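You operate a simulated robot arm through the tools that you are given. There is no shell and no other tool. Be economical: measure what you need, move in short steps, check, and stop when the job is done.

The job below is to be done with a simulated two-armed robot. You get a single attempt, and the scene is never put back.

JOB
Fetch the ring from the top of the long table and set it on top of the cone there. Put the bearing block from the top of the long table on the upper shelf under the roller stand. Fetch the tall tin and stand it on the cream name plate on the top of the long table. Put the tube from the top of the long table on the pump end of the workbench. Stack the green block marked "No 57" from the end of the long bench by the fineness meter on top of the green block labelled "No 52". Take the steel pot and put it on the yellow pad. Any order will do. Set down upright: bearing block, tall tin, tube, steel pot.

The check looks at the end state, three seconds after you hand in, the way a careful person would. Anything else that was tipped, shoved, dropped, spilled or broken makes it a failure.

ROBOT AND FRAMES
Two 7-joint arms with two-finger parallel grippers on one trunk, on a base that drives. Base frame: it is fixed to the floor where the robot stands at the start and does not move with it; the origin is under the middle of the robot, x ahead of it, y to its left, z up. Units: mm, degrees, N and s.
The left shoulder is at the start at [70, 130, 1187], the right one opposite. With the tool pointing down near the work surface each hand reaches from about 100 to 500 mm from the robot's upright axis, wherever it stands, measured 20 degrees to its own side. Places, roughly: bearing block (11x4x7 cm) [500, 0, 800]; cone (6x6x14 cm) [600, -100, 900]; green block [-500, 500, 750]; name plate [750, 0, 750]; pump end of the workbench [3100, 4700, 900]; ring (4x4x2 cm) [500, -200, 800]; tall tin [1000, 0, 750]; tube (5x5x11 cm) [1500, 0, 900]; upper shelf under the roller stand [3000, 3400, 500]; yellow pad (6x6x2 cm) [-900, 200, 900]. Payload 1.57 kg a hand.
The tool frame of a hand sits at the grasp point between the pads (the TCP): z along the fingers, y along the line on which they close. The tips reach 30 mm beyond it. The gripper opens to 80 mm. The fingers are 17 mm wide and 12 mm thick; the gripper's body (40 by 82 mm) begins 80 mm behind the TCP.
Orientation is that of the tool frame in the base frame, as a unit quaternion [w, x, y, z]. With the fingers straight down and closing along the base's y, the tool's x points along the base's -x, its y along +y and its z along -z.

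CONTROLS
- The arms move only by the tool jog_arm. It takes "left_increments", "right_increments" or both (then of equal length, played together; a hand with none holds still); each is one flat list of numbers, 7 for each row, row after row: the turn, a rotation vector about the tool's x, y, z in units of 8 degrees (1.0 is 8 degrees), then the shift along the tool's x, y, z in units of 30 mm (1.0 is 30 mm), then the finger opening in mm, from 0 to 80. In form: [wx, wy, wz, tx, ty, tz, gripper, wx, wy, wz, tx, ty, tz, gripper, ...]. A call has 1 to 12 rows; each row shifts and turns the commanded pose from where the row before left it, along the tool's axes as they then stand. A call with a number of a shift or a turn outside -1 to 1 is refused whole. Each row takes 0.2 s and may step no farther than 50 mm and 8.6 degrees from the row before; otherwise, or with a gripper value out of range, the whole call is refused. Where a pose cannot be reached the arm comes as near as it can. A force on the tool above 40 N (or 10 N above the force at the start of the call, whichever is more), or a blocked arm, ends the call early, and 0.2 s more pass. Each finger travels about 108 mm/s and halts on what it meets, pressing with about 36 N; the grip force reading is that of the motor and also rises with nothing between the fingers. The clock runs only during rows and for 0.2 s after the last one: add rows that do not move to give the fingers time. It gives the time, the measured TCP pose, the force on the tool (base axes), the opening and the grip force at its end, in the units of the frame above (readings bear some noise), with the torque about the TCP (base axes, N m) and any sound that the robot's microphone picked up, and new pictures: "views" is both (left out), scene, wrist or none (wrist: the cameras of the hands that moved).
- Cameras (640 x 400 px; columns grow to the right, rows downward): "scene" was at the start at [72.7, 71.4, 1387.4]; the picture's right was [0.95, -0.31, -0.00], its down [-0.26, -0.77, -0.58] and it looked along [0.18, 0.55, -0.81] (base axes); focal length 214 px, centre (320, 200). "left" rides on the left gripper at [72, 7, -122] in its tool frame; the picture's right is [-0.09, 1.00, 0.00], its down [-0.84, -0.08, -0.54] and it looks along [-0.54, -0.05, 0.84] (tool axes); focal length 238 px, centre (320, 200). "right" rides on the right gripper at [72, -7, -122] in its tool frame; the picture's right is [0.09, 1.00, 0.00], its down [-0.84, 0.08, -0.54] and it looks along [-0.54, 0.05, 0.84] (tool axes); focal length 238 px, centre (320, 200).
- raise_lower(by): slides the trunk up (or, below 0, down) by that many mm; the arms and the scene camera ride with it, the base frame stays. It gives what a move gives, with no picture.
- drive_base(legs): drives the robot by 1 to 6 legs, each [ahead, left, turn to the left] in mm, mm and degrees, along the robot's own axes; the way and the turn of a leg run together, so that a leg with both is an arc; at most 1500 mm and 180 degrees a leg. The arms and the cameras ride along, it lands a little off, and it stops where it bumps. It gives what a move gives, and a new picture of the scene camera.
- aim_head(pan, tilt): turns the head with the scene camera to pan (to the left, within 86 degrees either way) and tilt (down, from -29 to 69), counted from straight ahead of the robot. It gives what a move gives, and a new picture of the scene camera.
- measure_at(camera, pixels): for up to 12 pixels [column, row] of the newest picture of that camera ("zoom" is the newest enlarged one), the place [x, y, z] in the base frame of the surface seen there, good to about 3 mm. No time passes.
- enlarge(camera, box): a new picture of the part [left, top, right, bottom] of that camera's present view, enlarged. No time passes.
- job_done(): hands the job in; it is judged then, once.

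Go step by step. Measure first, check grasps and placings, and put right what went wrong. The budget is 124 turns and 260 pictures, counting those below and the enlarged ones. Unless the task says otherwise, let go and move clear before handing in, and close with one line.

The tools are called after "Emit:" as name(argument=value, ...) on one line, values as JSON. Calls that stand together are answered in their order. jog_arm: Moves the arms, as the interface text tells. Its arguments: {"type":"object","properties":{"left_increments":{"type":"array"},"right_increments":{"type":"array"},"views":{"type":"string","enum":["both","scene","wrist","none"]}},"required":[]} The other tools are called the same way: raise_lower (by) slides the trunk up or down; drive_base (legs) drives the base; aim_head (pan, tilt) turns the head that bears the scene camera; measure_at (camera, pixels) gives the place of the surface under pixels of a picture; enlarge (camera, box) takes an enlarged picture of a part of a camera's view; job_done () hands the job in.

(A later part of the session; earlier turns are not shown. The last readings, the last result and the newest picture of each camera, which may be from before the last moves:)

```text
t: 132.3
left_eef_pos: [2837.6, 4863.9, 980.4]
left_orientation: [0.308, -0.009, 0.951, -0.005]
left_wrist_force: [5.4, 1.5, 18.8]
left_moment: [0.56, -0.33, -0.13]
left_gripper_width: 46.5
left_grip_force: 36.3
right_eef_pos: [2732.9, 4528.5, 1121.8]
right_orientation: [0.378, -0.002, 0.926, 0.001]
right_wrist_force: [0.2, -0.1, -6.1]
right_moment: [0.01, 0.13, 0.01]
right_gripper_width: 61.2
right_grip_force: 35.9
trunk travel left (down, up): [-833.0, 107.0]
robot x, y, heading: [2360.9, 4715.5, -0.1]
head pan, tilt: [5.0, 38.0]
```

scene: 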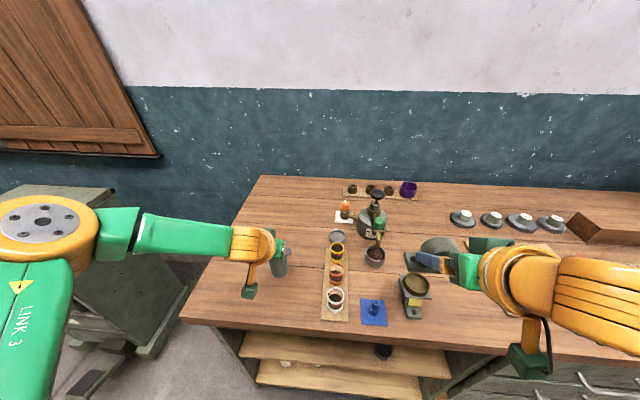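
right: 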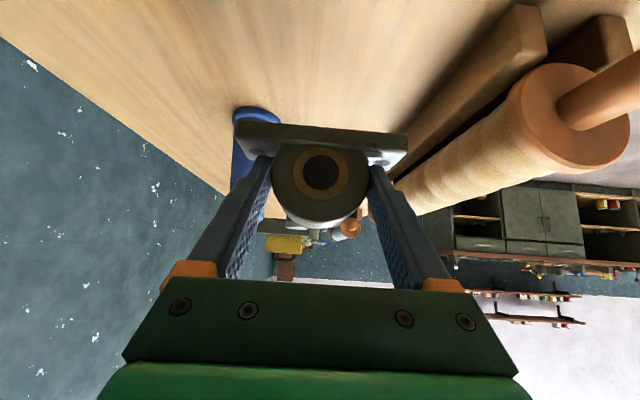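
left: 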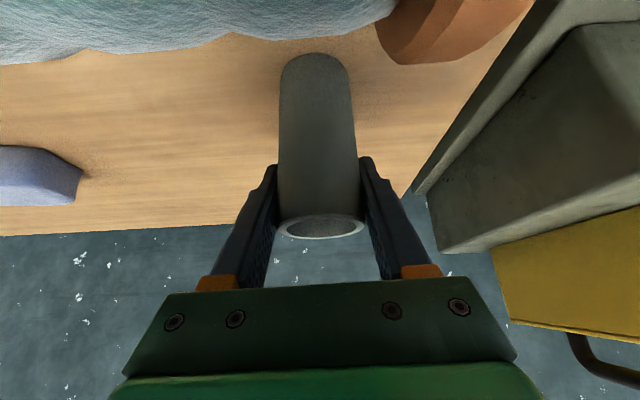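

Tube is on the bench (19 N push). Relieve 1 mm, release, and raise clear.

Emit:
raise_lower(by=1)

Emit:
jog_arm(left_increments=[0, 0, 0, 0, 0, 0, 55, 0, 0, 0, 0, 0, 0, 80, 0, 0, 0, 0, 0, 0, 80, 0, 0, 0, 0, 0, 0, 80], views="none")

Emit:
raise_lower(by=100)

Emit:
drive_base(legs=[[-500, 0, 0]])

Emit:
enlarge(camera="scene", box=[200, 120, 440, 270])

```text
t: 132.9
left_eef_pos: [2837.9, 4863.3, 980.3]
left_orientation: [0.307, -0.008, 0.951, -0.006]
left_wrist_force: [6.7, 2.1, 17.1]
left_moment: [0.46, -0.34, -0.12]
left_gripper_width: 46.6
left_grip_force: 35.9
right_eef_pos: [2734.0, 4526.8, 1122.3]
right_orientation: [0.379, -0.002, 0.925, 0.001]
right_wrist_force: [0.6, 0.2, -5.9]
right_moment: [0.0, 0.14, 0.0]
right_gripper_width: 61.4
right_grip_force: 35.9
trunk travel left (down, up): [-834.0, 106.0]
robot x, y, heading: [2360.0, 4715.1, 0.1]
head pan, tilt: [5.0, 38.0]
```

```text
t: 133.9
left_eef_pos: [2838.7, 4864.1, 978.5]
left_orientation: [0.306, -0.009, 0.952, -0.008]
left_wrist_force: [-0.6, -0.2, 1.0]
left_moment: [0.0, 0.0, 0.0]
left_gripper_width: 80.3
left_grip_force: 0.0
right_eef_pos: [2734.1, 4529.1, 1121.6]
right_orientation: [0.377, -0.003, 0.926, 0.002]
right_wrist_force: [0.3, -0.1, -6.6]
right_moment: [-0.01, 0.13, 0.0]
right_gripper_width: 61.5
right_grip_force: 36.0
trunk travel left (down, up): [-834.0, 106.0]
robot x, y, heading: [2361.0, 4712.2, 0.3]
head pan, tilt: [5.0, 38.0]
```

```text
t: 135.2
left_eef_pos: [2838.4, 4864.1, 1078.6]
left_orientation: [0.307, -0.008, 0.952, -0.007]
left_wrist_force: [0.4, 0.1, -1.1]
left_moment: [-0.01, 0.0, 0.02]
left_gripper_width: 80.0
left_grip_force: 0.0
right_eef_pos: [2735.5, 4530.0, 1221.7]
right_orientation: [0.378, -0.002, 0.926, 0.002]
right_wrist_force: [-0.6, 0.5, -4.9]
right_moment: [0.04, 0.14, 0.01]
right_gripper_width: 61.1
right_grip_force: 35.6
trunk travel left (down, up): [-934.0, 6.0]
robot x, y, heading: [2361.0, 4715.9, -0.2]
head pan, tilt: [5.0, 38.0]
```

```text
t: 138.2
left_eef_pos: [2321.9, 4867.5, 1078.4]
left_orientation: [0.305, -0.02, 0.952, -0.003]
left_wrist_force: [0.1, -0.8, -0.1]
left_moment: [0.01, -0.03, 0.01]
left_gripper_width: 80.2
left_grip_force: 0.0
right_eef_pos: [2224.8, 4530.6, 1221.9]
right_orientation: [0.377, -0.013, 0.926, 0.007]
right_wrist_force: [0.7, -1.2, -5.7]
right_moment: [-0.02, 0.16, 0.0]
right_gripper_width: 61.3
right_grip_force: 36.5
trunk travel left (down, up): [-934.0, 6.0]
robot x, y, heading: [1838.9, 4705.7, 1.4]
head pan, tilt: [5.0, 38.0]
```

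scene: 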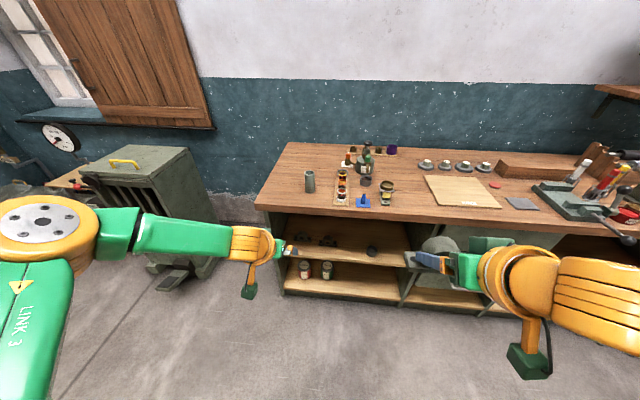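

```text
2.67 times, centred on (320, 195) of scene
```

zoom: 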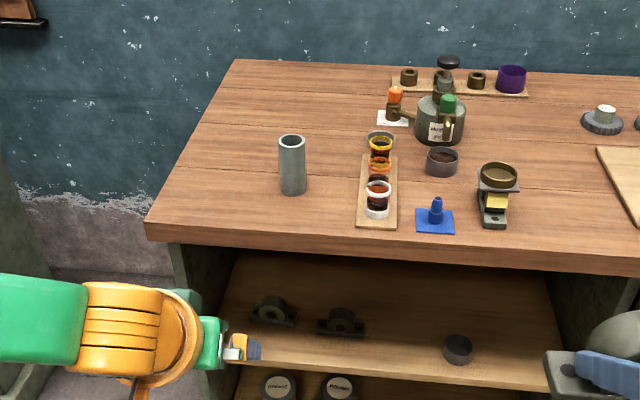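

Tube stands well. Now set arms for the shelf in free space: right hand lower/forward, left hand drawn back.

Emit:
jog_arm(right_increments=[0, 0, 0, 0.607, 0, 0.99, 50, 0, 0, 0, 0.607, 0, 0.99, 50, 0, 0, 0, 0.607, 0, 0.99, 50, 0, 0, 0, 0.607, 0, 0.99, 50, 0, 0, 0, 0.607, 0, 0.99, 50, 0, 0, 0, 0.607, 0, 0.99, 50, 0, 0, 0, 0.607, 0, 0.99, 50, 0, 0, 0, 0.607, 0, 0.99, 50, 0, 0, 0, 0, 0, 0, 50], left_increments=[0, 0, 0, 0.683, 0, -0.475, 60, 0, 0, 0, 0.683, 0, -0.475, 60, 0, 0, 0, 0.683, 0, -0.475, 60, 0, 0, 0, 0.683, 0, -0.475, 60, 0, 0, 0, 0.683, 0, -0.475, 60, 0, 0, 0, 0.683, 0, -0.475, 60, 0, 0, 0, 0.683, 0, -0.475, 60, 0, 0, 0, 0.683, 0, -0.475, 60, 0, 0, 0, 0, 0, 0, 60], views="none")

Emit:
drive_base(legs=[[0, -1390, -1.2]])

Emit:
aim_head(pan=-8, tilt=40)

```text
t: 140.2
left_eef_pos: [2188.7, 4849.3, 1058.9]
left_orientation: [0.307, -0.02, 0.952, -0.004]
left_wrist_force: [0.0, 0.6, 0.2]
left_moment: [0.02, -0.02, 0.02]
left_gripper_width: 60.1
left_grip_force: 0.1
left hand out of reach, approached as far as the arm can: row 6, 7, 8
right_eef_pos: [2284.1, 4518.3, 1005.4]
right_orientation: [0.375, -0.014, 0.927, 0.007]
right_wrist_force: [-0.6, -0.4, -5.4]
right_moment: [0.01, 0.1, 0.03]
right_gripper_width: 61.2
right_grip_force: 35.9
right hand out of reach, approached as far as the arm can: row 1, 7, 8
trunk travel left (down, up): [-934.0, 6.0]
robot x, y, heading: [1844.4, 4707.9, 1.5]
head pan, tilt: [5.0, 38.0]
```

```text
t: 147.1
left_eef_pos: [2197.6, 3447.9, 1058.8]
left_orientation: [0.306, 0.001, 0.952, -0.01]
left_wrist_force: [0.0, 0.4, 0.4]
left_moment: [0.0, -0.02, 0.02]
left_gripper_width: 59.7
left_grip_force: 0.0
right_eef_pos: [2278.8, 3114.6, 1006.5]
right_orientation: [0.376, 0.005, 0.927, 0.0]
right_wrist_force: [0.6, 0.3, -6.7]
right_moment: [-0.05, 0.1, -0.02]
right_gripper_width: 61.4
right_grip_force: 35.8
trunk travel left (down, up): [-934.0, 6.0]
robot x, y, heading: [1849.5, 3321.7, -1.2]
head pan, tilt: [5.0, 38.0]
```

scene: 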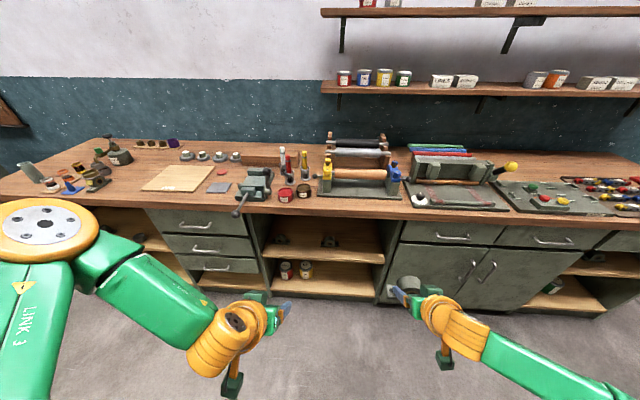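

```text
t: 147.9
left_eef_pos: [2198.2, 3448.9, 1059.9]
left_orientation: [0.306, 0.0, 0.952, -0.009]
left_wrist_force: [0.2, 1.1, -0.3]
left_moment: [0.01, 0.0, -0.03]
left_gripper_width: 60.2
left_grip_force: 0.1
right_eef_pos: [2278.1, 3113.0, 1006.5]
right_orientation: [0.375, 0.005, 0.927, 0.001]
right_wrist_force: [0.2, 0.2, -6.7]
right_moment: [-0.05, 0.14, -0.02]
right_gripper_width: 61.2
right_grip_force: 35.5
trunk travel left (down, up): [-934.0, 6.0]
robot x, y, heading: [1845.5, 3324.1, -1.3]
head pan, tilt: [-8.0, 40.0]
```

scene: 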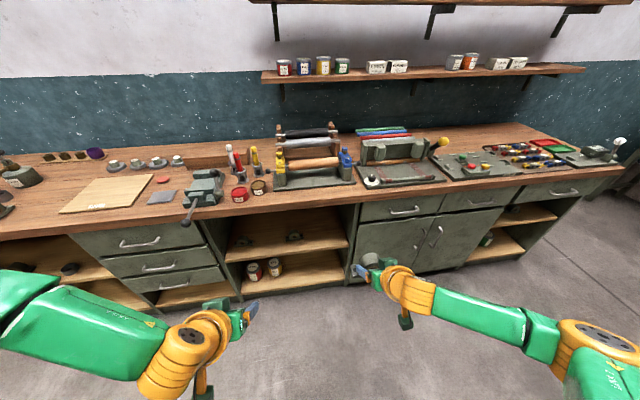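

The bay's upper shelf shows two bearing blocks at (242,240) and (294,237). Measure the shelf and find a free spot.

Emit:
enlarge(camera="scene", box=[210, 190, 370, 290])

Emit:
measure_at(camera="zoom", pixels=[[330, 200], [360, 190], [128, 205], [480, 230], [480, 200], [250, 250], [540, 235], [550, 215], [250, 262], [400, 215], [300, 80], [560, 60]])

```text
4.00 times, centred on (290, 240) of scene
```

zoom: 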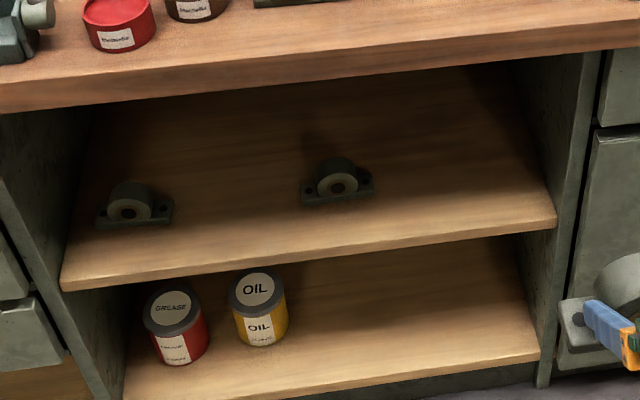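

```text
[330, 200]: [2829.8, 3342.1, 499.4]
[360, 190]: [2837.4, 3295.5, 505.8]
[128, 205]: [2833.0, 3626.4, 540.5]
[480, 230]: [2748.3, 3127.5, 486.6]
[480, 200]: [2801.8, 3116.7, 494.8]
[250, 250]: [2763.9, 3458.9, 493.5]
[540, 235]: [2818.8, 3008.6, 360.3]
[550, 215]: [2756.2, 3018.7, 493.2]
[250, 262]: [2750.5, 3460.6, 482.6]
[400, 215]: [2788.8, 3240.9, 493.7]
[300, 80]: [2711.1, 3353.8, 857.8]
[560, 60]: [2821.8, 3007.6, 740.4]
```

Free spot at ≈(2794,3170). Straighten heading, shift left 57, lower the trunk 425, and check before going in.

Emit:
drive_base(legs=[[200, 55, 1.2]])

Emit:
raise_lower(by=-425)

Emit:
aim_head(pan=-8, tilt=30)

Emit:
enlarge(camera="right", box=[0, 0, 640, 400])

```text
t: 149.5
left_eef_pos: [2390.3, 3508.9, 1060.5]
left_orientation: [0.308, -0.008, 0.951, -0.006]
left_wrist_force: [-1.0, 1.5, -0.6]
left_moment: [0.0, -0.03, -0.01]
left_gripper_width: 59.7
left_grip_force: 0.0
right_eef_pos: [2478.8, 3174.2, 1007.4]
right_orientation: [0.377, -0.003, 0.926, 0.004]
right_wrist_force: [-0.8, -1.3, -5.4]
right_moment: [-0.02, 0.15, 0.0]
right_gripper_width: 61.3
right_grip_force: 37.0
trunk travel left (down, up): [-934.0, 6.0]
robot x, y, heading: [2044.8, 3377.1, -0.3]
head pan, tilt: [-8.0, 40.0]
```

scene: 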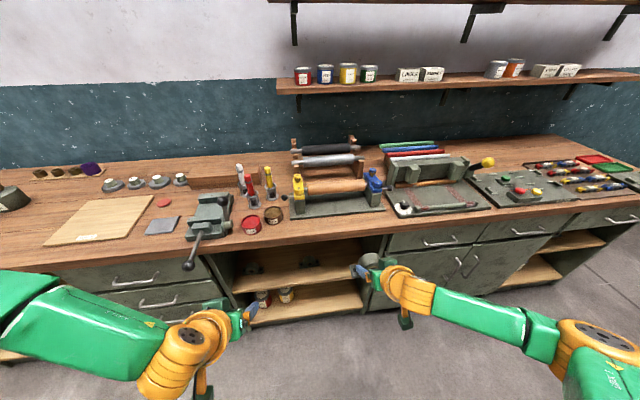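

```text
refused: -425 is not a number from -400 to 400
```

```text
t: 150.2
left_eef_pos: [2392.8, 3507.7, 1059.3]
left_orientation: [0.307, -0.008, 0.952, -0.008]
left_wrist_force: [1.1, 0.4, 0.9]
left_moment: [-0.02, -0.02, 0.03]
left_gripper_width: 60.1
left_grip_force: 0.1
right_eef_pos: [2479.7, 3174.8, 1006.3]
right_orientation: [0.375, -0.004, 0.927, 0.005]
right_wrist_force: [-0.1, -0.4, -6.1]
right_moment: [-0.04, 0.12, -0.02]
right_gripper_width: 61.1
right_grip_force: 36.5
trunk travel left (down, up): [-934.0, 6.0]
robot x, y, heading: [2046.3, 3377.2, 0.3]
head pan, tilt: [-8.0, 30.0]
```

scene: 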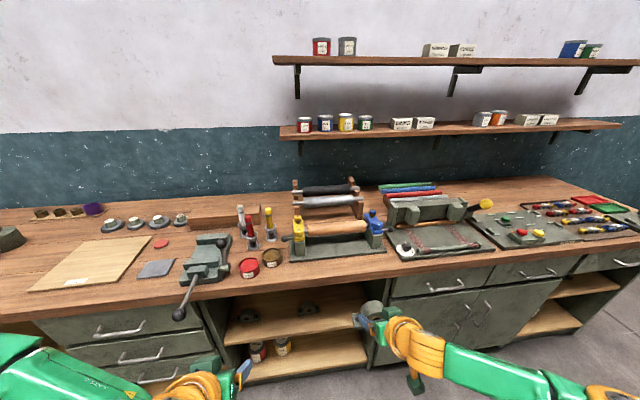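

```text
1.00 times, centred on (320, 200) of right (not enlarged: the box is as wide or as high as the picture)
```

zoom: 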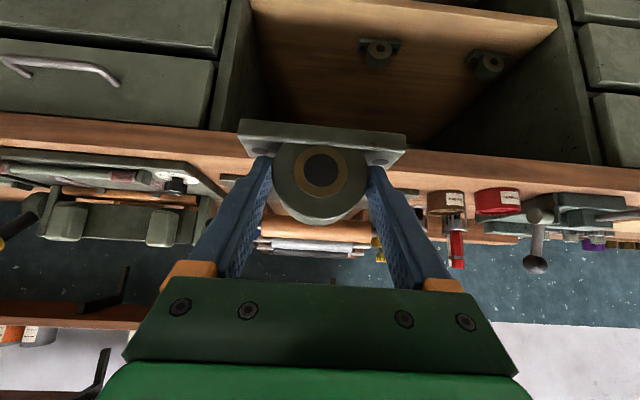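

A vise handle sticks out at scene (180,313); measure it for the left arm's clearance, and lower the trunk (no bench near the hands here).

Emit:
measure_at(camera="scene", pixels=[[180, 313], [195, 285], [283, 270], [20, 365]])

Emit:
raise_lower(by=-400)

Emit:
raise_lower(by=-27)

Emit:
enlarge(camera="right", box=[0, 0, 640, 400])

Emit:
aim_head(pan=10, tilt=25)

```text
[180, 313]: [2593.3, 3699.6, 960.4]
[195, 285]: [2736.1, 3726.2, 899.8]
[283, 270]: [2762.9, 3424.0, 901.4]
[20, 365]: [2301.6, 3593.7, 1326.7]
```

```text
t: 154.1
left_eef_pos: [2393.1, 3509.2, 659.4]
left_orientation: [0.306, -0.008, 0.952, -0.007]
left_wrist_force: [-0.5, -0.2, 0.2]
left_moment: [-0.02, -0.02, -0.01]
left_gripper_width: 60.0
left_grip_force: 0.1
right_eef_pos: [2480.7, 3175.3, 605.4]
right_orientation: [0.376, -0.003, 0.927, 0.004]
right_wrist_force: [-1.0, -0.8, -6.5]
right_moment: [0.01, 0.18, -0.03]
right_gripper_width: 61.2
right_grip_force: 35.7
trunk travel left (down, up): [-534.0, 406.0]
robot x, y, heading: [2047.1, 3376.3, -0.1]
head pan, tilt: [-8.0, 30.0]
```

```text
t: 154.8
left_eef_pos: [2392.4, 3509.0, 632.8]
left_orientation: [0.306, -0.009, 0.952, -0.007]
left_wrist_force: [-0.6, -0.1, 0.3]
left_moment: [-0.02, -0.02, 0.02]
left_gripper_width: 59.9
left_grip_force: 0.1
right_eef_pos: [2479.6, 3174.7, 579.0]
right_orientation: [0.376, -0.003, 0.927, 0.004]
right_wrist_force: [0.0, 0.6, -6.5]
right_moment: [0.02, 0.14, 0.02]
right_gripper_width: 61.0
right_grip_force: 35.5
trunk travel left (down, up): [-507.0, 433.0]
robot x, y, heading: [2044.1, 3375.8, 0.0]
head pan, tilt: [-8.0, 30.0]
```

```text
1.00 times, centred on (320, 200) of right (not enlarged: the box is as wide or as high as the picture)
```

zoom: 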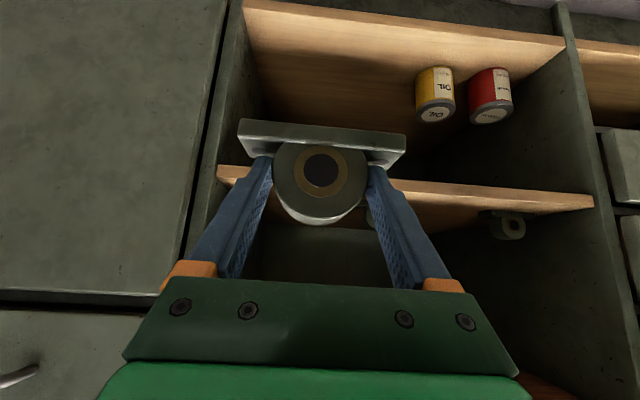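

```text
t: 155.6
left_eef_pos: [2392.4, 3509.1, 633.2]
left_orientation: [0.306, -0.008, 0.952, -0.007]
left_wrist_force: [-0.2, 1.2, 0.0]
left_moment: [0.04, 0.03, 0.02]
left_gripper_width: 60.2
left_grip_force: 0.1
right_eef_pos: [2479.4, 3175.4, 579.4]
right_orientation: [0.375, -0.004, 0.927, 0.004]
right_wrist_force: [0.6, -0.2, -6.0]
right_moment: [0.01, 0.14, 0.02]
right_gripper_width: 61.0
right_grip_force: 36.4
trunk travel left (down, up): [-507.0, 433.0]
robot x, y, heading: [2045.3, 3376.5, 0.0]
head pan, tilt: [10.0, 25.0]
```

scene: 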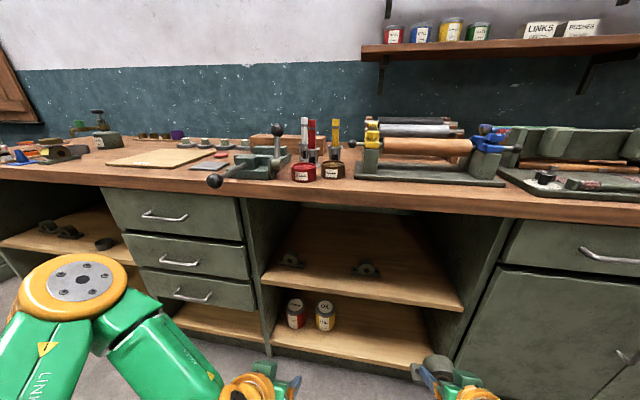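

Emit:
measure_at(camera="scene", pixels=[[80, 280], [30, 290], [125, 285], [80, 258], [130, 320], [200, 370], [216, 181]])

```text
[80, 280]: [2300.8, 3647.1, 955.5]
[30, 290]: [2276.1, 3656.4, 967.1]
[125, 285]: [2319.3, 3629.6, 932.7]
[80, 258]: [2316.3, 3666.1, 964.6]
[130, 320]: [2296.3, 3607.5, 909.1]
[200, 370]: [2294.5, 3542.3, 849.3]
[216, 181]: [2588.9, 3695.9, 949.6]
```

The left elbow would pass near the vise handle, so I'll shift right 65 mm (block spot y≈3108), then advance halfway and check.

Emit:
drive_base(legs=[[0, -65, 0], [160, 0, 0]])

Emit:
measure_at(camera="scene", pixels=[[80, 258], [40, 265], [120, 265], [20, 290]])

Emit:
enlarge(camera="right", box=[0, 0, 640, 400])

```text
t: 157.6
left_eef_pos: [2558.0, 3446.2, 632.5]
left_orientation: [0.306, -0.011, 0.952, -0.006]
left_wrist_force: [0.1, -0.1, 1.2]
left_moment: [0.02, 0.0, -0.03]
left_gripper_width: 59.8
left_grip_force: 0.1
right_eef_pos: [2645.9, 3112.2, 578.5]
right_orientation: [0.376, -0.006, 0.927, 0.005]
right_wrist_force: [-0.3, -0.1, -6.5]
right_moment: [-0.02, 0.12, 0.03]
right_gripper_width: 61.1
right_grip_force: 35.9
trunk travel left (down, up): [-507.0, 433.0]
robot x, y, heading: [2212.2, 3311.8, 0.7]
head pan, tilt: [10.0, 25.0]
```

scene: 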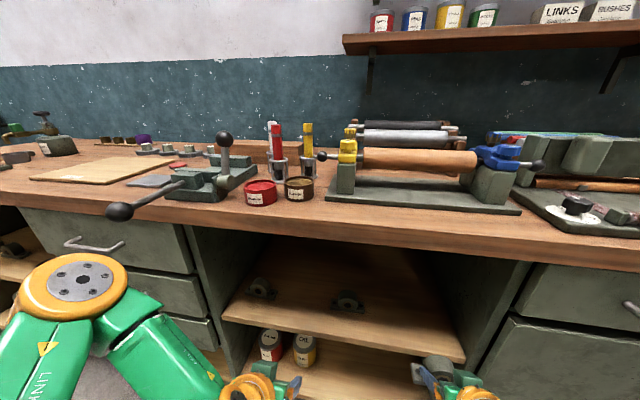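

```text
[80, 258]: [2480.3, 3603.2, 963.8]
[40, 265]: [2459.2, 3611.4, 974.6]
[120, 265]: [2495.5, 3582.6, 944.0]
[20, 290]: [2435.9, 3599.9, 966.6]
```

```text
1.00 times, centred on (320, 200) of right (not enlarged: the box is as wide or as high as the picture)
```

zoom: 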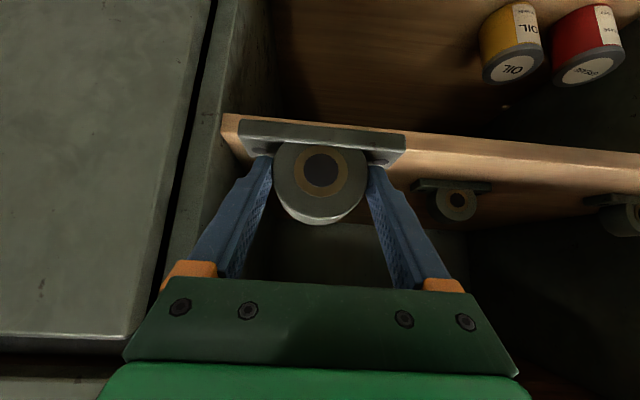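

Clearance at the vise is ~70 mm. Advance 138 mm into the bay.

Emit:
drive_base(legs=[[138, -2, -0.6]])

Emit:
enlarge(camera="right", box=[160, 50, 480, 250])

Emit:
measure_at(camera="zoom", pixels=[[320, 130], [200, 120], [480, 130], [320, 165], [190, 170], [460, 170], [560, 200], [100, 200]])

```text
t: 158.9
left_eef_pos: [2693.2, 3440.5, 632.4]
left_orientation: [0.306, -0.006, 0.952, -0.008]
left_wrist_force: [-0.1, 0.6, -0.1]
left_moment: [0.0, 0.0, -0.01]
left_gripper_width: 60.0
left_grip_force: 0.1
right_eef_pos: [2778.7, 3106.3, 580.1]
right_orientation: [0.375, -0.001, 0.927, 0.003]
right_wrist_force: [0.8, 0.0, -6.5]
right_moment: [0.0, 0.15, -0.01]
right_gripper_width: 61.4
right_grip_force: 35.6
trunk travel left (down, up): [-507.0, 433.0]
robot x, y, heading: [2347.3, 3311.1, -0.4]
head pan, tilt: [10.0, 25.0]
```

scene: 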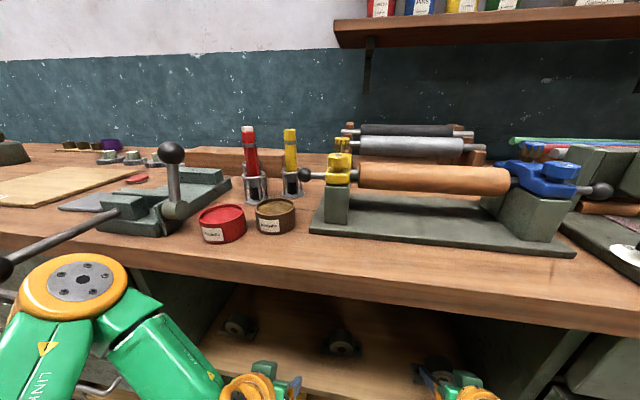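

```text
2.00 times, centred on (320, 150) of right
```

zoom: 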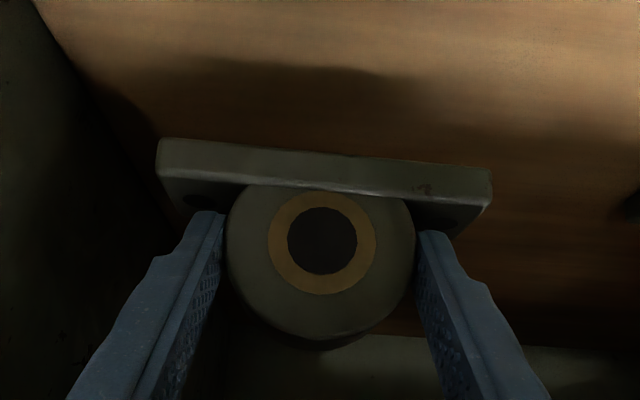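

```text
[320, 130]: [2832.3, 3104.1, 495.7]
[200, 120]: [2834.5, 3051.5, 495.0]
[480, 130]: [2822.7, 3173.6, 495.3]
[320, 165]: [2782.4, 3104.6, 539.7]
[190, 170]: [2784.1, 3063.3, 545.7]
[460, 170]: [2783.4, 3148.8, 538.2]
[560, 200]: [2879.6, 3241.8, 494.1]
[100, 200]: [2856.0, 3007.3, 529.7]
```

Free shelf below at z 495; block bottom ≈536. Lower 38, then creep to contact.

Emit:
raise_lower(by=-38)

Emit:
raise_lower(by=-2)

Emit:
raise_lower(by=-2)

Emit:
enlarge(camera="right", box=[160, 50, 480, 250])

```text
t: 159.8
left_eef_pos: [2693.3, 3441.0, 595.0]
left_orientation: [0.306, -0.006, 0.952, -0.007]
left_wrist_force: [-0.2, -0.3, 0.4]
left_moment: [-0.01, -0.01, 0.0]
left_gripper_width: 60.0
left_grip_force: 0.1
right_eef_pos: [2780.4, 3105.8, 539.8]
right_orientation: [0.375, -0.001, 0.927, 0.002]
right_wrist_force: [-2.0, -0.7, -4.1]
right_moment: [-0.09, 0.12, -0.06]
right_gripper_width: 61.1
right_grip_force: 36.4
trunk travel left (down, up): [-469.0, 471.0]
robot x, y, heading: [2347.2, 3307.1, -0.2]
head pan, tilt: [10.0, 25.0]
```

```text
t: 160.3
left_eef_pos: [2692.3, 3441.1, 593.7]
left_orientation: [0.307, -0.006, 0.952, -0.008]
left_wrist_force: [-0.2, 0.4, -0.3]
left_moment: [0.0, -0.01, 0.01]
left_gripper_width: 60.2
left_grip_force: 0.1
right_eef_pos: [2779.1, 3106.4, 540.6]
right_orientation: [0.376, -0.002, 0.926, 0.002]
right_wrist_force: [0.9, -1.3, 2.6]
right_moment: [-0.53, -0.24, -0.05]
right_gripper_width: 61.1
right_grip_force: 35.6
trunk travel left (down, up): [-467.0, 473.0]
robot x, y, heading: [2345.0, 3306.5, -0.3]
head pan, tilt: [10.0, 25.0]
```

```text
t: 160.8
left_eef_pos: [2692.3, 3439.4, 592.5]
left_orientation: [0.307, -0.007, 0.952, -0.008]
left_wrist_force: [-0.3, 0.7, -0.1]
left_moment: [-0.02, 0.03, 0.0]
left_gripper_width: 60.3
left_grip_force: 0.0
right_eef_pos: [2778.3, 3106.6, 540.8]
right_orientation: [0.379, -0.002, 0.925, 0.001]
right_wrist_force: [1.9, -3.5, 11.8]
right_moment: [-0.45, -0.74, 0.11]
right_gripper_width: 61.1
right_grip_force: 35.9
trunk travel left (down, up): [-465.0, 475.0]
robot x, y, heading: [2346.8, 3306.8, -0.2]
head pan, tilt: [10.0, 25.0]
```

```text
2.00 times, centred on (320, 150) of right
```

zoom: 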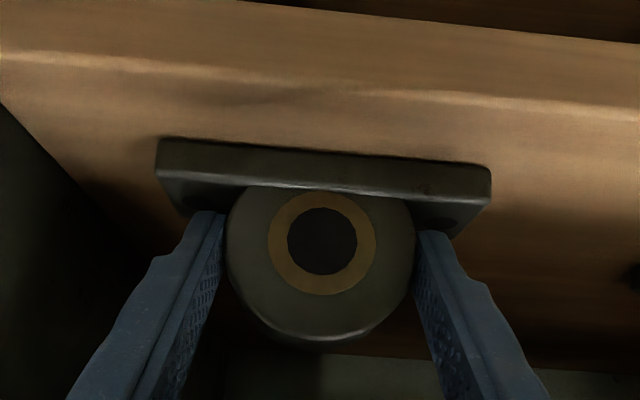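

Block rests on the shelf. Open, retreat along the fingers, then back off.

Emit:
jog_arm(right_increments=[0, 0, 0, 0, 0, 0, 72, 0, 0, 0, 0, 0, 0, 80, 0, 0, 0, 0, 0, 0, 80, 0, 0, 0, 0, 0, -0.6, 80, 0, 0, 0, 0, 0, -1, 80, 0, 0, 0, 0, 0, -1, 80, 0, 0, 0, 0, 0, 0, 80], views="wrist")

Emit:
drive_base(legs=[[-300, 0, 0]])

Emit:
aim_head(pan=-10, tilt=30)

Emit:
enlarge(camera="scene", box=[160, 180, 480, 380])

```text
t: 162.4
left_eef_pos: [2693.3, 3440.0, 590.9]
left_orientation: [0.306, -0.006, 0.952, -0.008]
left_wrist_force: [-0.5, -0.8, -0.2]
left_moment: [-0.03, 0.0, -0.01]
left_gripper_width: 59.7
left_grip_force: 0.0
right_eef_pos: [2724.6, 3107.3, 594.6]
right_orientation: [0.375, -0.001, 0.927, 0.003]
right_wrist_force: [0.1, 0.1, 0.2]
right_moment: [-0.02, -0.01, -0.02]
right_gripper_width: 80.0
right_grip_force: 0.0
trunk travel left (down, up): [-465.0, 475.0]
robot x, y, heading: [2342.4, 3310.2, -0.4]
head pan, tilt: [10.0, 25.0]
```

right: 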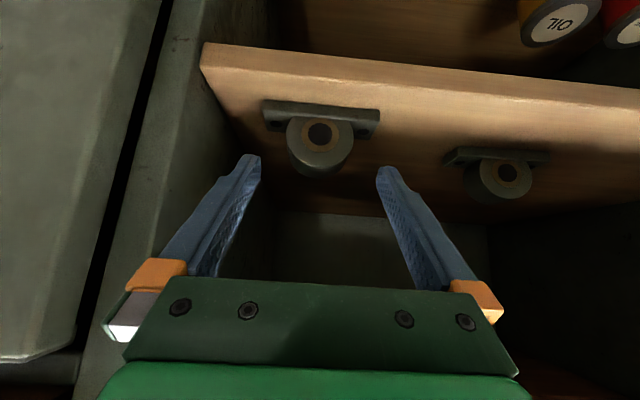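

```text
t: 164.4
left_eef_pos: [2396.2, 3443.0, 590.8]
left_orientation: [0.307, -0.009, 0.952, -0.006]
left_wrist_force: [-0.3, 0.2, -0.1]
left_moment: [0.0, 0.0, 0.01]
left_gripper_width: 60.2
left_grip_force: 0.1
right_eef_pos: [2431.3, 3109.7, 594.0]
right_orientation: [0.376, -0.004, 0.927, 0.004]
right_wrist_force: [0.4, 0.5, 0.0]
right_moment: [0.01, 0.01, 0.02]
right_gripper_width: 80.2
right_grip_force: 0.0
trunk travel left (down, up): [-465.0, 475.0]
robot x, y, heading: [2049.6, 3305.2, 0.1]
head pan, tilt: [10.0, 25.0]
```

scene: 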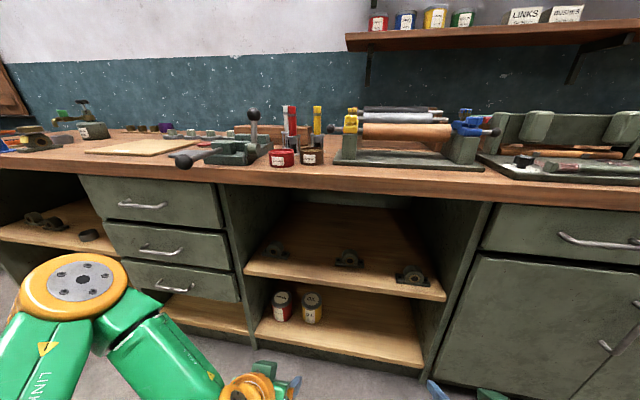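

```text
t: 165.2
left_eef_pos: [2397.5, 3443.2, 591.2]
left_orientation: [0.307, -0.01, 0.952, -0.006]
left_wrist_force: [0.2, -0.8, 0.8]
left_moment: [0.03, 0.04, 0.01]
left_gripper_width: 60.2
left_grip_force: 0.0
right_eef_pos: [2431.2, 3109.3, 594.0]
right_orientation: [0.377, -0.004, 0.926, 0.004]
right_wrist_force: [-0.2, 0.1, -0.2]
right_moment: [0.03, 0.01, -0.02]
right_gripper_width: 79.8
right_grip_force: 0.1
trunk travel left (down, up): [-465.0, 475.0]
robot x, y, heading: [2050.0, 3309.6, 0.0]
head pan, tilt: [-10.0, 30.0]
```

scene: 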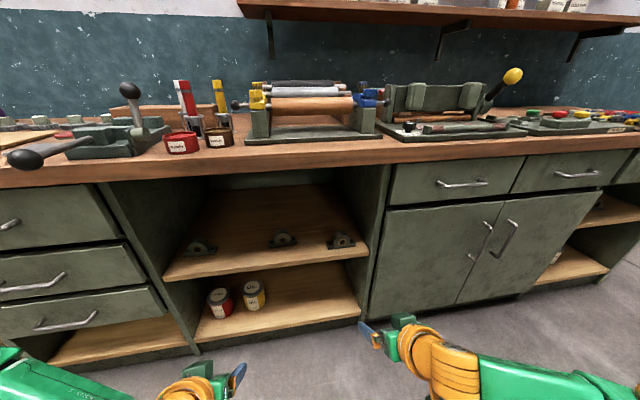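

```text
2.00 times, centred on (320, 280) of scene
```

zoom: 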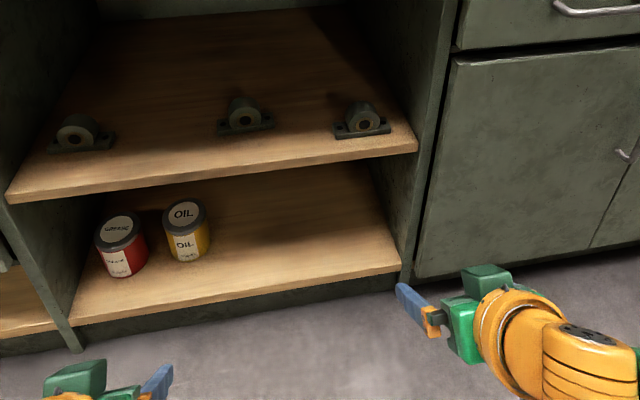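

Block is on the upper shelf, upright. Now raise the trunk and go back toward the first bench with the green blocks.

Emit:
raise_lower(by=400)

Emit:
drive_base(legs=[[-50, 0, 0], [0, -1200, 0], [0, -1100, 0], [0, 0, 180], [1200, 0, 0]])

Emit:
aim_head(pan=0, tilt=25)

```text
t: 169.1
left_eef_pos: [2396.9, 3443.6, 990.9]
left_orientation: [0.307, -0.01, 0.952, -0.007]
left_wrist_force: [-0.6, 0.6, 0.3]
left_moment: [0.01, 0.0, 0.03]
left_gripper_width: 60.2
left_grip_force: 0.2
right_eef_pos: [2430.5, 3109.5, 993.8]
right_orientation: [0.377, -0.004, 0.926, 0.004]
right_wrist_force: [-1.1, 0.0, 1.1]
right_moment: [-0.02, -0.02, -0.02]
right_gripper_width: 80.1
right_grip_force: 0.1
trunk travel left (down, up): [-865.0, 75.0]
robot x, y, heading: [2050.4, 3310.1, 0.0]
head pan, tilt: [-10.0, 30.0]
```

```text
t: 193.8
left_eef_pos: [434.4, 985.9, 991.2]
left_orientation: [-0.017, 0.951, -0.024, -0.307]
left_wrist_force: [-0.2, 0.6, 0.1]
left_moment: [-0.01, 0.01, -0.01]
left_gripper_width: 60.0
left_grip_force: 0.1
right_eef_pos: [423.6, 1320.6, 994.9]
right_orientation: [-0.008, 0.926, -0.027, -0.377]
right_wrist_force: [0.3, -0.6, -0.2]
right_moment: [-0.01, 0.02, -0.01]
right_gripper_width: 80.0
right_grip_force: 0.0
trunk travel left (down, up): [-865.0, 75.0]
robot x, y, heading: [787.6, 1090.8, 176.0]
head pan, tilt: [-10.0, 30.0]
```

scene: 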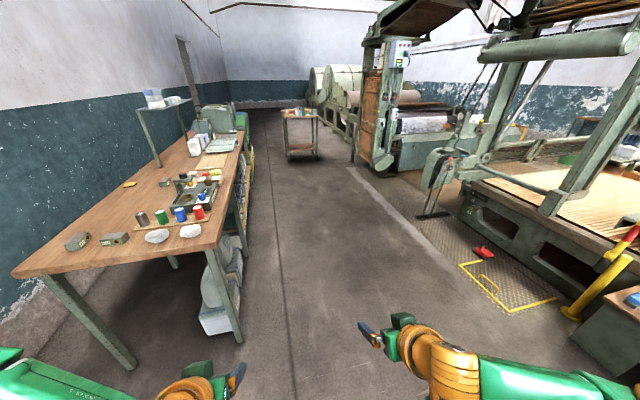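

```text
t: 194.6
left_eef_pos: [435.7, 985.5, 990.9]
left_orientation: [-0.018, 0.952, -0.024, -0.306]
left_wrist_force: [0.4, -0.6, -0.3]
left_moment: [0.01, 0.03, -0.03]
left_gripper_width: 60.0
left_grip_force: 0.1
right_eef_pos: [424.8, 1320.2, 993.8]
right_orientation: [-0.01, 0.926, -0.029, -0.375]
right_wrist_force: [0.9, 0.6, -0.4]
right_moment: [0.0, 0.0, 0.01]
right_gripper_width: 79.9
right_grip_force: 0.1
trunk travel left (down, up): [-865.0, 75.0]
robot x, y, heading: [788.8, 1095.3, 176.1]
head pan, tilt: [0.0, 25.0]
```

scene: 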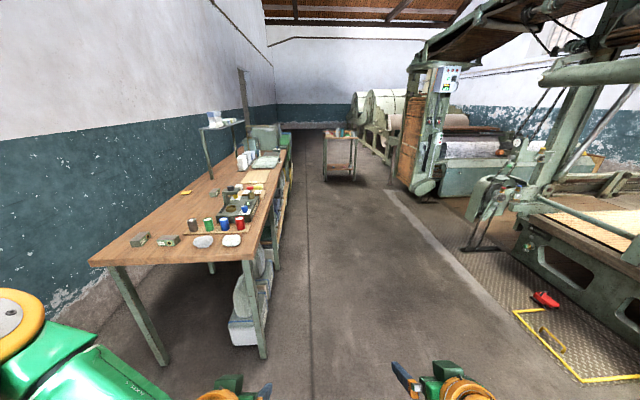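

The long bench with the fineness meter runs away from us; enlarge and measure.

Emit:
enlarge(camera="scene", box=[80, 140, 300, 280])

Emit:
measure_at(camera="zoom", pixels=[[165, 285], [258, 288], [180, 296], [275, 300], [305, 150], [460, 120], [150, 325], [500, 330], [30, 350], [360, 290], [440, 180], [400, 60]])

Emit:
enlarge(camera="scene", box=[170, 100, 330, 200])

```text
2.86 times, centred on (190, 210) of scene
```

zoom: 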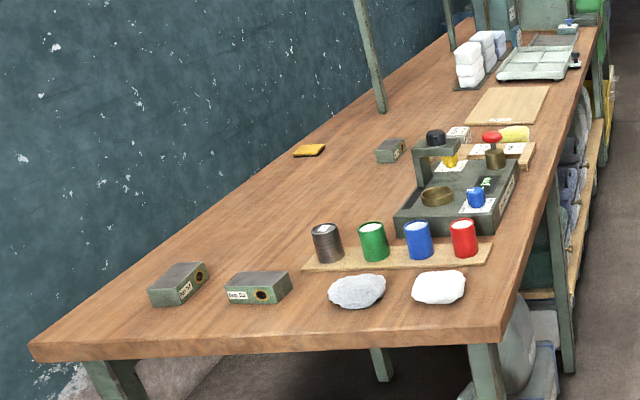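

```text
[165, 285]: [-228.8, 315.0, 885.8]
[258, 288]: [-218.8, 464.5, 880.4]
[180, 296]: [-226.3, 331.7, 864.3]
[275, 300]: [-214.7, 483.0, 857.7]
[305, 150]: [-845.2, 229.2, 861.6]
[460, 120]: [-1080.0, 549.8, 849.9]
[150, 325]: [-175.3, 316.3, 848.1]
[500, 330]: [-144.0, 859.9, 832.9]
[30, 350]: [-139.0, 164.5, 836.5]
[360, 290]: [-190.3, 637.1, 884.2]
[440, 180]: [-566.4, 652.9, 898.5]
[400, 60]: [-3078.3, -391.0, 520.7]
```

```text
4.00 times, centred on (250, 150) of scene
```

zoom: 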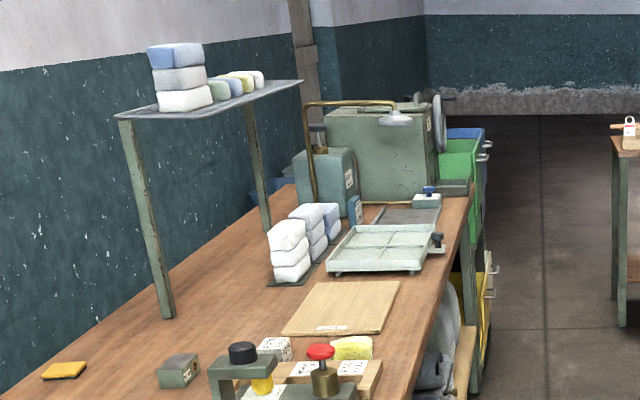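

I'll zoom on block labels and measure bench edges, wall and pots.

Emit:
enlarge(camera="scene", box=[120, 210, 250, 260])

Emit:
measure_at(camera="scene", pixels=[[89, 263], [160, 215], [186, 192], [70, 210], [60, 290], [100, 250], [270, 200], [262, 240], [194, 222], [194, 228], [211, 180], [255, 257]])

Emit:
enlarge(camera="scene", box=[170, 170, 290, 250])

```text
4.92 times, centred on (185, 235) of scene
```

zoom: 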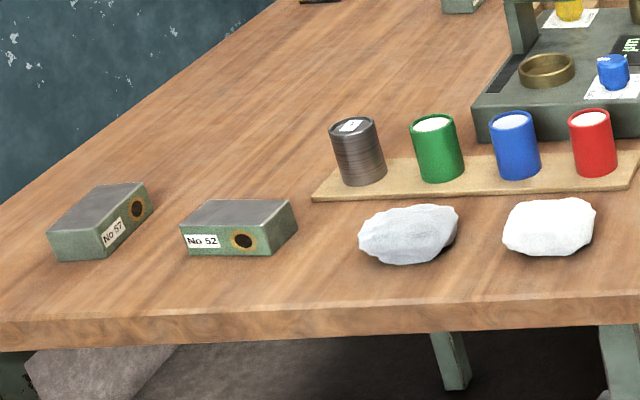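

```text
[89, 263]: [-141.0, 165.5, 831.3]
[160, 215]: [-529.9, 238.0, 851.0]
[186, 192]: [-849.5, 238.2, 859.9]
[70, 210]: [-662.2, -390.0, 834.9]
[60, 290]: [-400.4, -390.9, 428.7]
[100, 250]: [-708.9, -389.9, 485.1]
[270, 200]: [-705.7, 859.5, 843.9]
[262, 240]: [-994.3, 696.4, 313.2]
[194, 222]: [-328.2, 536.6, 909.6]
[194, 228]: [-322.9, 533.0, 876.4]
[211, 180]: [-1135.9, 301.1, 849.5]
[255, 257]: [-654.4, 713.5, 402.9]
```

```text
5.00 times, centred on (230, 210) of scene
```

zoom: 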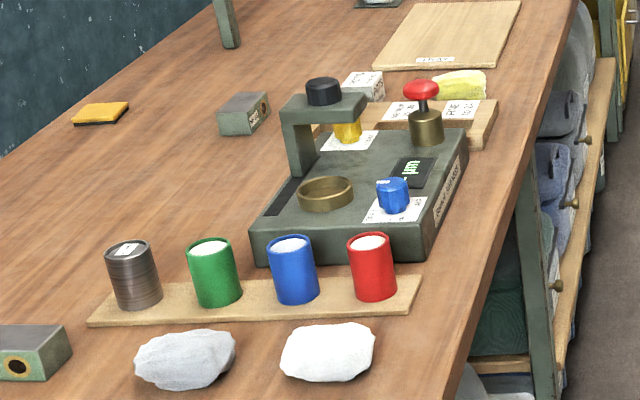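

Labels read: left block "No 57" (≈(−225,320)), middle "No 52" (≈(−217,475)); the steel pot stands on the strip at ≈(−325,535); yellow pad at (−847,234). The bench leaves a 555 mm gap to the wall (y −390). I'll drive to face the bench end.

Emit:
drive_base(legs=[[0, 0, 4], [570, 0, 0], [0, 640, 0]])

Emit:
aim_head(pan=5, tilt=52)

Emit:
enlarge(camera="scene", box=[200, 80, 440, 230])

```text
t: 201.5
left_eef_pos: [-140.4, 325.8, 990.3]
left_orientation: [-0.009, 0.952, 0.004, -0.307]
left_wrist_force: [-0.3, 0.2, -0.1]
left_moment: [-0.01, 0.0, 0.02]
left_gripper_width: 59.8
left_grip_force: 0.0
right_eef_pos: [-169.6, 659.2, 993.7]
right_orientation: [0.002, 0.926, -0.001, -0.376]
right_wrist_force: [-0.8, 0.7, 0.0]
right_moment: [0.01, 0.01, 0.01]
right_gripper_width: 80.1
right_grip_force: 0.2
trunk travel left (down, up): [-865.0, 75.0]
robot x, y, heading: [207.0, 455.2, 179.7]
head pan, tilt: [0.0, 25.0]
```

scene: 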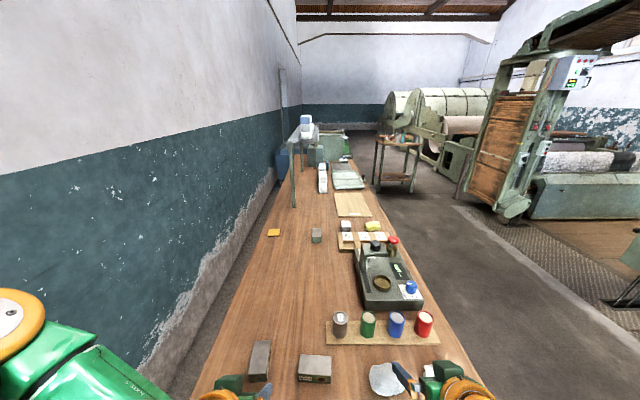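

```text
t: 202.4
left_eef_pos: [-139.7, 325.2, 990.8]
left_orientation: [-0.009, 0.952, 0.004, -0.307]
left_wrist_force: [0.2, -0.2, 0.4]
left_moment: [-0.02, -0.03, -0.02]
left_gripper_width: 59.9
left_grip_force: 0.1
right_eef_pos: [-170.9, 657.7, 994.4]
right_orientation: [0.003, 0.927, 0.001, -0.376]
right_wrist_force: [-0.1, 0.0, 0.2]
right_moment: [0.01, 0.0, 0.02]
right_gripper_width: 79.9
right_grip_force: 0.1
trunk travel left (down, up): [-865.0, 75.0]
robot x, y, heading: [209.0, 454.7, 179.4]
head pan, tilt: [5.0, 52.0]
```

scene: 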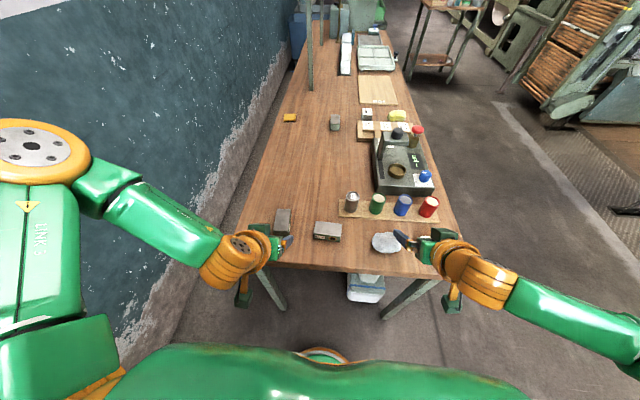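

```text
2.67 times, centred on (320, 155) of scene
```

zoom: 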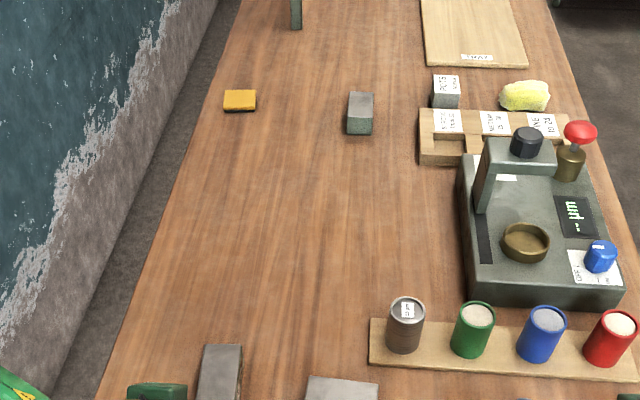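

Zoom to the blocks and pot for precise poses.

Emit:
enlarge(camera="scene", box=[250, 180, 410, 280])

```text
4.00 times, centred on (330, 230) of scene
```

zoom: 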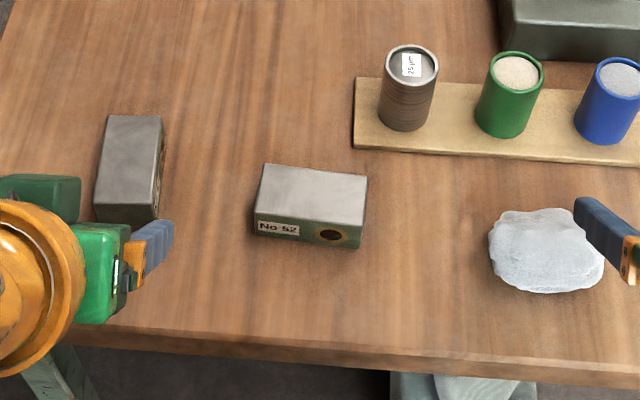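

Emit:
measure_at(camera="zoom", pixels=[[110, 118], [160, 120], [97, 203], [153, 206], [264, 167], [367, 178], [256, 213], [361, 224], [258, 234], [359, 247], [130, 160], [310, 195]])

Emit:
measure_at(camera="zoom", pixels=[[388, 62], [436, 64], [412, 47], [412, 82], [383, 115], [425, 118], [404, 128], [412, 65], [360, 145], [158, 210]])

Emit:
enlarge(camera="left", box=[0, 0, 640, 400])

```text
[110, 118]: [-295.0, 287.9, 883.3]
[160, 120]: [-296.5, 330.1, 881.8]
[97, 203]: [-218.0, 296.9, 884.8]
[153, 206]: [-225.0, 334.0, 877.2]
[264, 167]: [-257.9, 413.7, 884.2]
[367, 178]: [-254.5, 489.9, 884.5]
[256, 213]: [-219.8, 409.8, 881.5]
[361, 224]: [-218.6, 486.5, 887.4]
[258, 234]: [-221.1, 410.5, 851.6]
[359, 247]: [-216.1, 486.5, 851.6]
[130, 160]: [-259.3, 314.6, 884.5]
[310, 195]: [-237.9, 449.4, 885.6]
```

```text
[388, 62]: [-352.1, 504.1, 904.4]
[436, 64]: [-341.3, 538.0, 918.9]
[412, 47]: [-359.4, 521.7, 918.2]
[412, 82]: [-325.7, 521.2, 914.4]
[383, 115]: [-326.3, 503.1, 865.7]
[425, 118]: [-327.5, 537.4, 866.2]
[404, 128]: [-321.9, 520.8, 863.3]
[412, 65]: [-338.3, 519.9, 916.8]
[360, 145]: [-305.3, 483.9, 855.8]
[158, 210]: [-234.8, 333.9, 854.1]
```

```text
1.00 times, centred on (320, 200) of left (not enlarged: the box is as wide or as high as the picture)
```

zoom: 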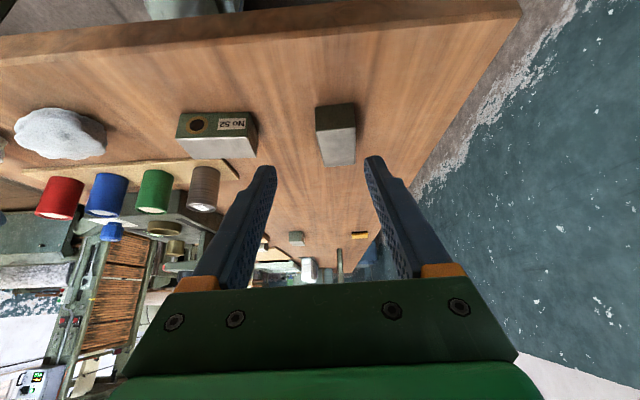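

Block 57: centre ≈(−259,313), 75×40, top 884; block 52: centre ≈(−238,450), top 885. Retract/raise the right hand, then move the base so the left hand is over block 57.

Emit:
jog_arm(right_increments=[0, 0, 0, 0, 0, -1, 60, 0, 0, 0, 0, 0, -1, 60, 0, 0, 0, 0, 0, -1, 60, 0, 0, 0, 0, 0, -1, 60, 0, 0, 0, 0, 0, -1, 60, 0, 0, 0, 0, 0, -1, 60], left_increments=[0, 0, 0, 0, 0, 0, 70, 0, 0, 0, 0, 0, 0, 70, 0, 0, 0, 0, 0, 0, 70, 0, 0, 0, 0, 0, 0, 70, 0, 0, 0, 0, 0, 0, 70, 0, 0, 0, 0, 0, 0, 70], views="none")

Emit:
drive_base(legs=[[107, 12, 0.5]])

Emit:
raise_lower(by=-50)

Emit:
enlarge(camera="left", box=[160, 50, 480, 250])

```text
t: 203.8
left_eef_pos: [-139.7, 324.7, 990.3]
left_orientation: [-0.008, 0.952, 0.005, -0.306]
left_wrist_force: [-0.5, -0.2, 0.2]
left_moment: [0.0, -0.01, -0.01]
left_gripper_width: 70.1
left_grip_force: 0.0
right_eef_pos: [-169.7, 686.9, 1108.2]
right_orientation: [0.003, 0.927, 0.0, -0.375]
right_wrist_force: [0.3, -0.2, 0.9]
right_moment: [0.0, 0.0, 0.01]
right_gripper_width: 59.9
right_grip_force: 0.1
right hand out of reach, approached as far as the arm can: row 1, 2, 3, 4, 5, 6
trunk travel left (down, up): [-865.0, 75.0]
robot x, y, heading: [210.7, 454.3, 179.6]
head pan, tilt: [5.0, 52.0]
```

```text
t: 205.0
left_eef_pos: [-239.6, 310.7, 992.5]
left_orientation: [-0.007, 0.951, 0.007, -0.308]
left_wrist_force: [1.0, -0.5, -0.3]
left_moment: [0.02, 0.02, 0.02]
left_gripper_width: 70.1
left_grip_force: 0.0
right_eef_pos: [-273.7, 673.2, 1109.9]
right_orientation: [0.004, 0.926, 0.004, -0.377]
right_wrist_force: [0.6, -0.7, -0.2]
right_moment: [0.02, 0.02, 0.0]
right_gripper_width: 59.9
right_grip_force: 0.0
trunk travel left (down, up): [-865.0, 75.0]
robot x, y, heading: [106.9, 442.7, -180.2]
head pan, tilt: [5.0, 52.0]
```

scene: 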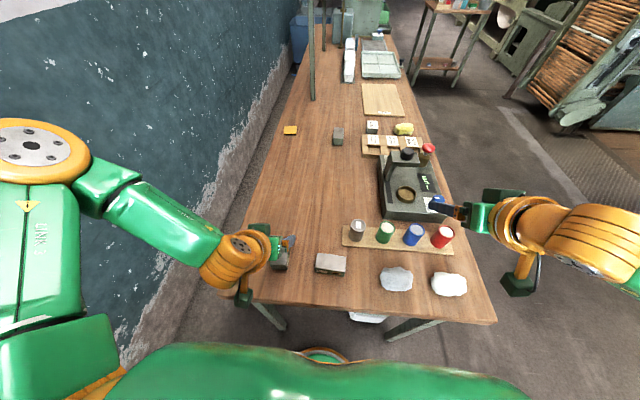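

```text
t: 205.9
left_eef_pos: [-244.0, 309.9, 941.7]
left_orientation: [-0.008, 0.951, 0.008, -0.308]
left_wrist_force: [0.4, -0.1, -0.2]
left_moment: [-0.01, -0.02, -0.02]
left_gripper_width: 70.0
left_grip_force: 0.1
right_eef_pos: [-276.7, 673.1, 1058.5]
right_orientation: [0.004, 0.927, 0.004, -0.375]
right_wrist_force: [0.0, 0.7, -0.2]
right_moment: [0.03, 0.01, -0.03]
right_gripper_width: 60.2
right_grip_force: 0.1
trunk travel left (down, up): [-815.0, 125.0]
robot x, y, heading: [103.9, 446.2, -180.2]
head pan, tilt: [5.0, 52.0]
```

```text
2.00 times, centred on (320, 150) of left
```

zoom: 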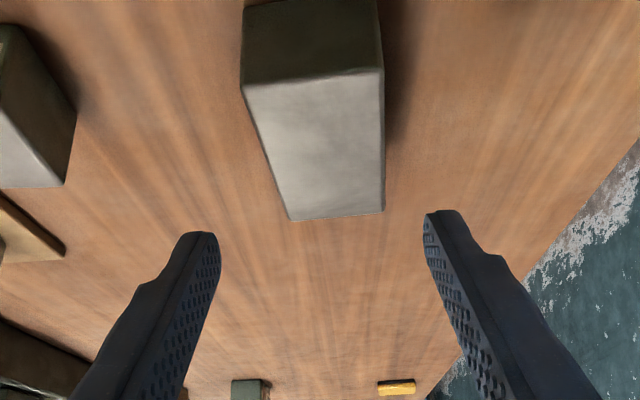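

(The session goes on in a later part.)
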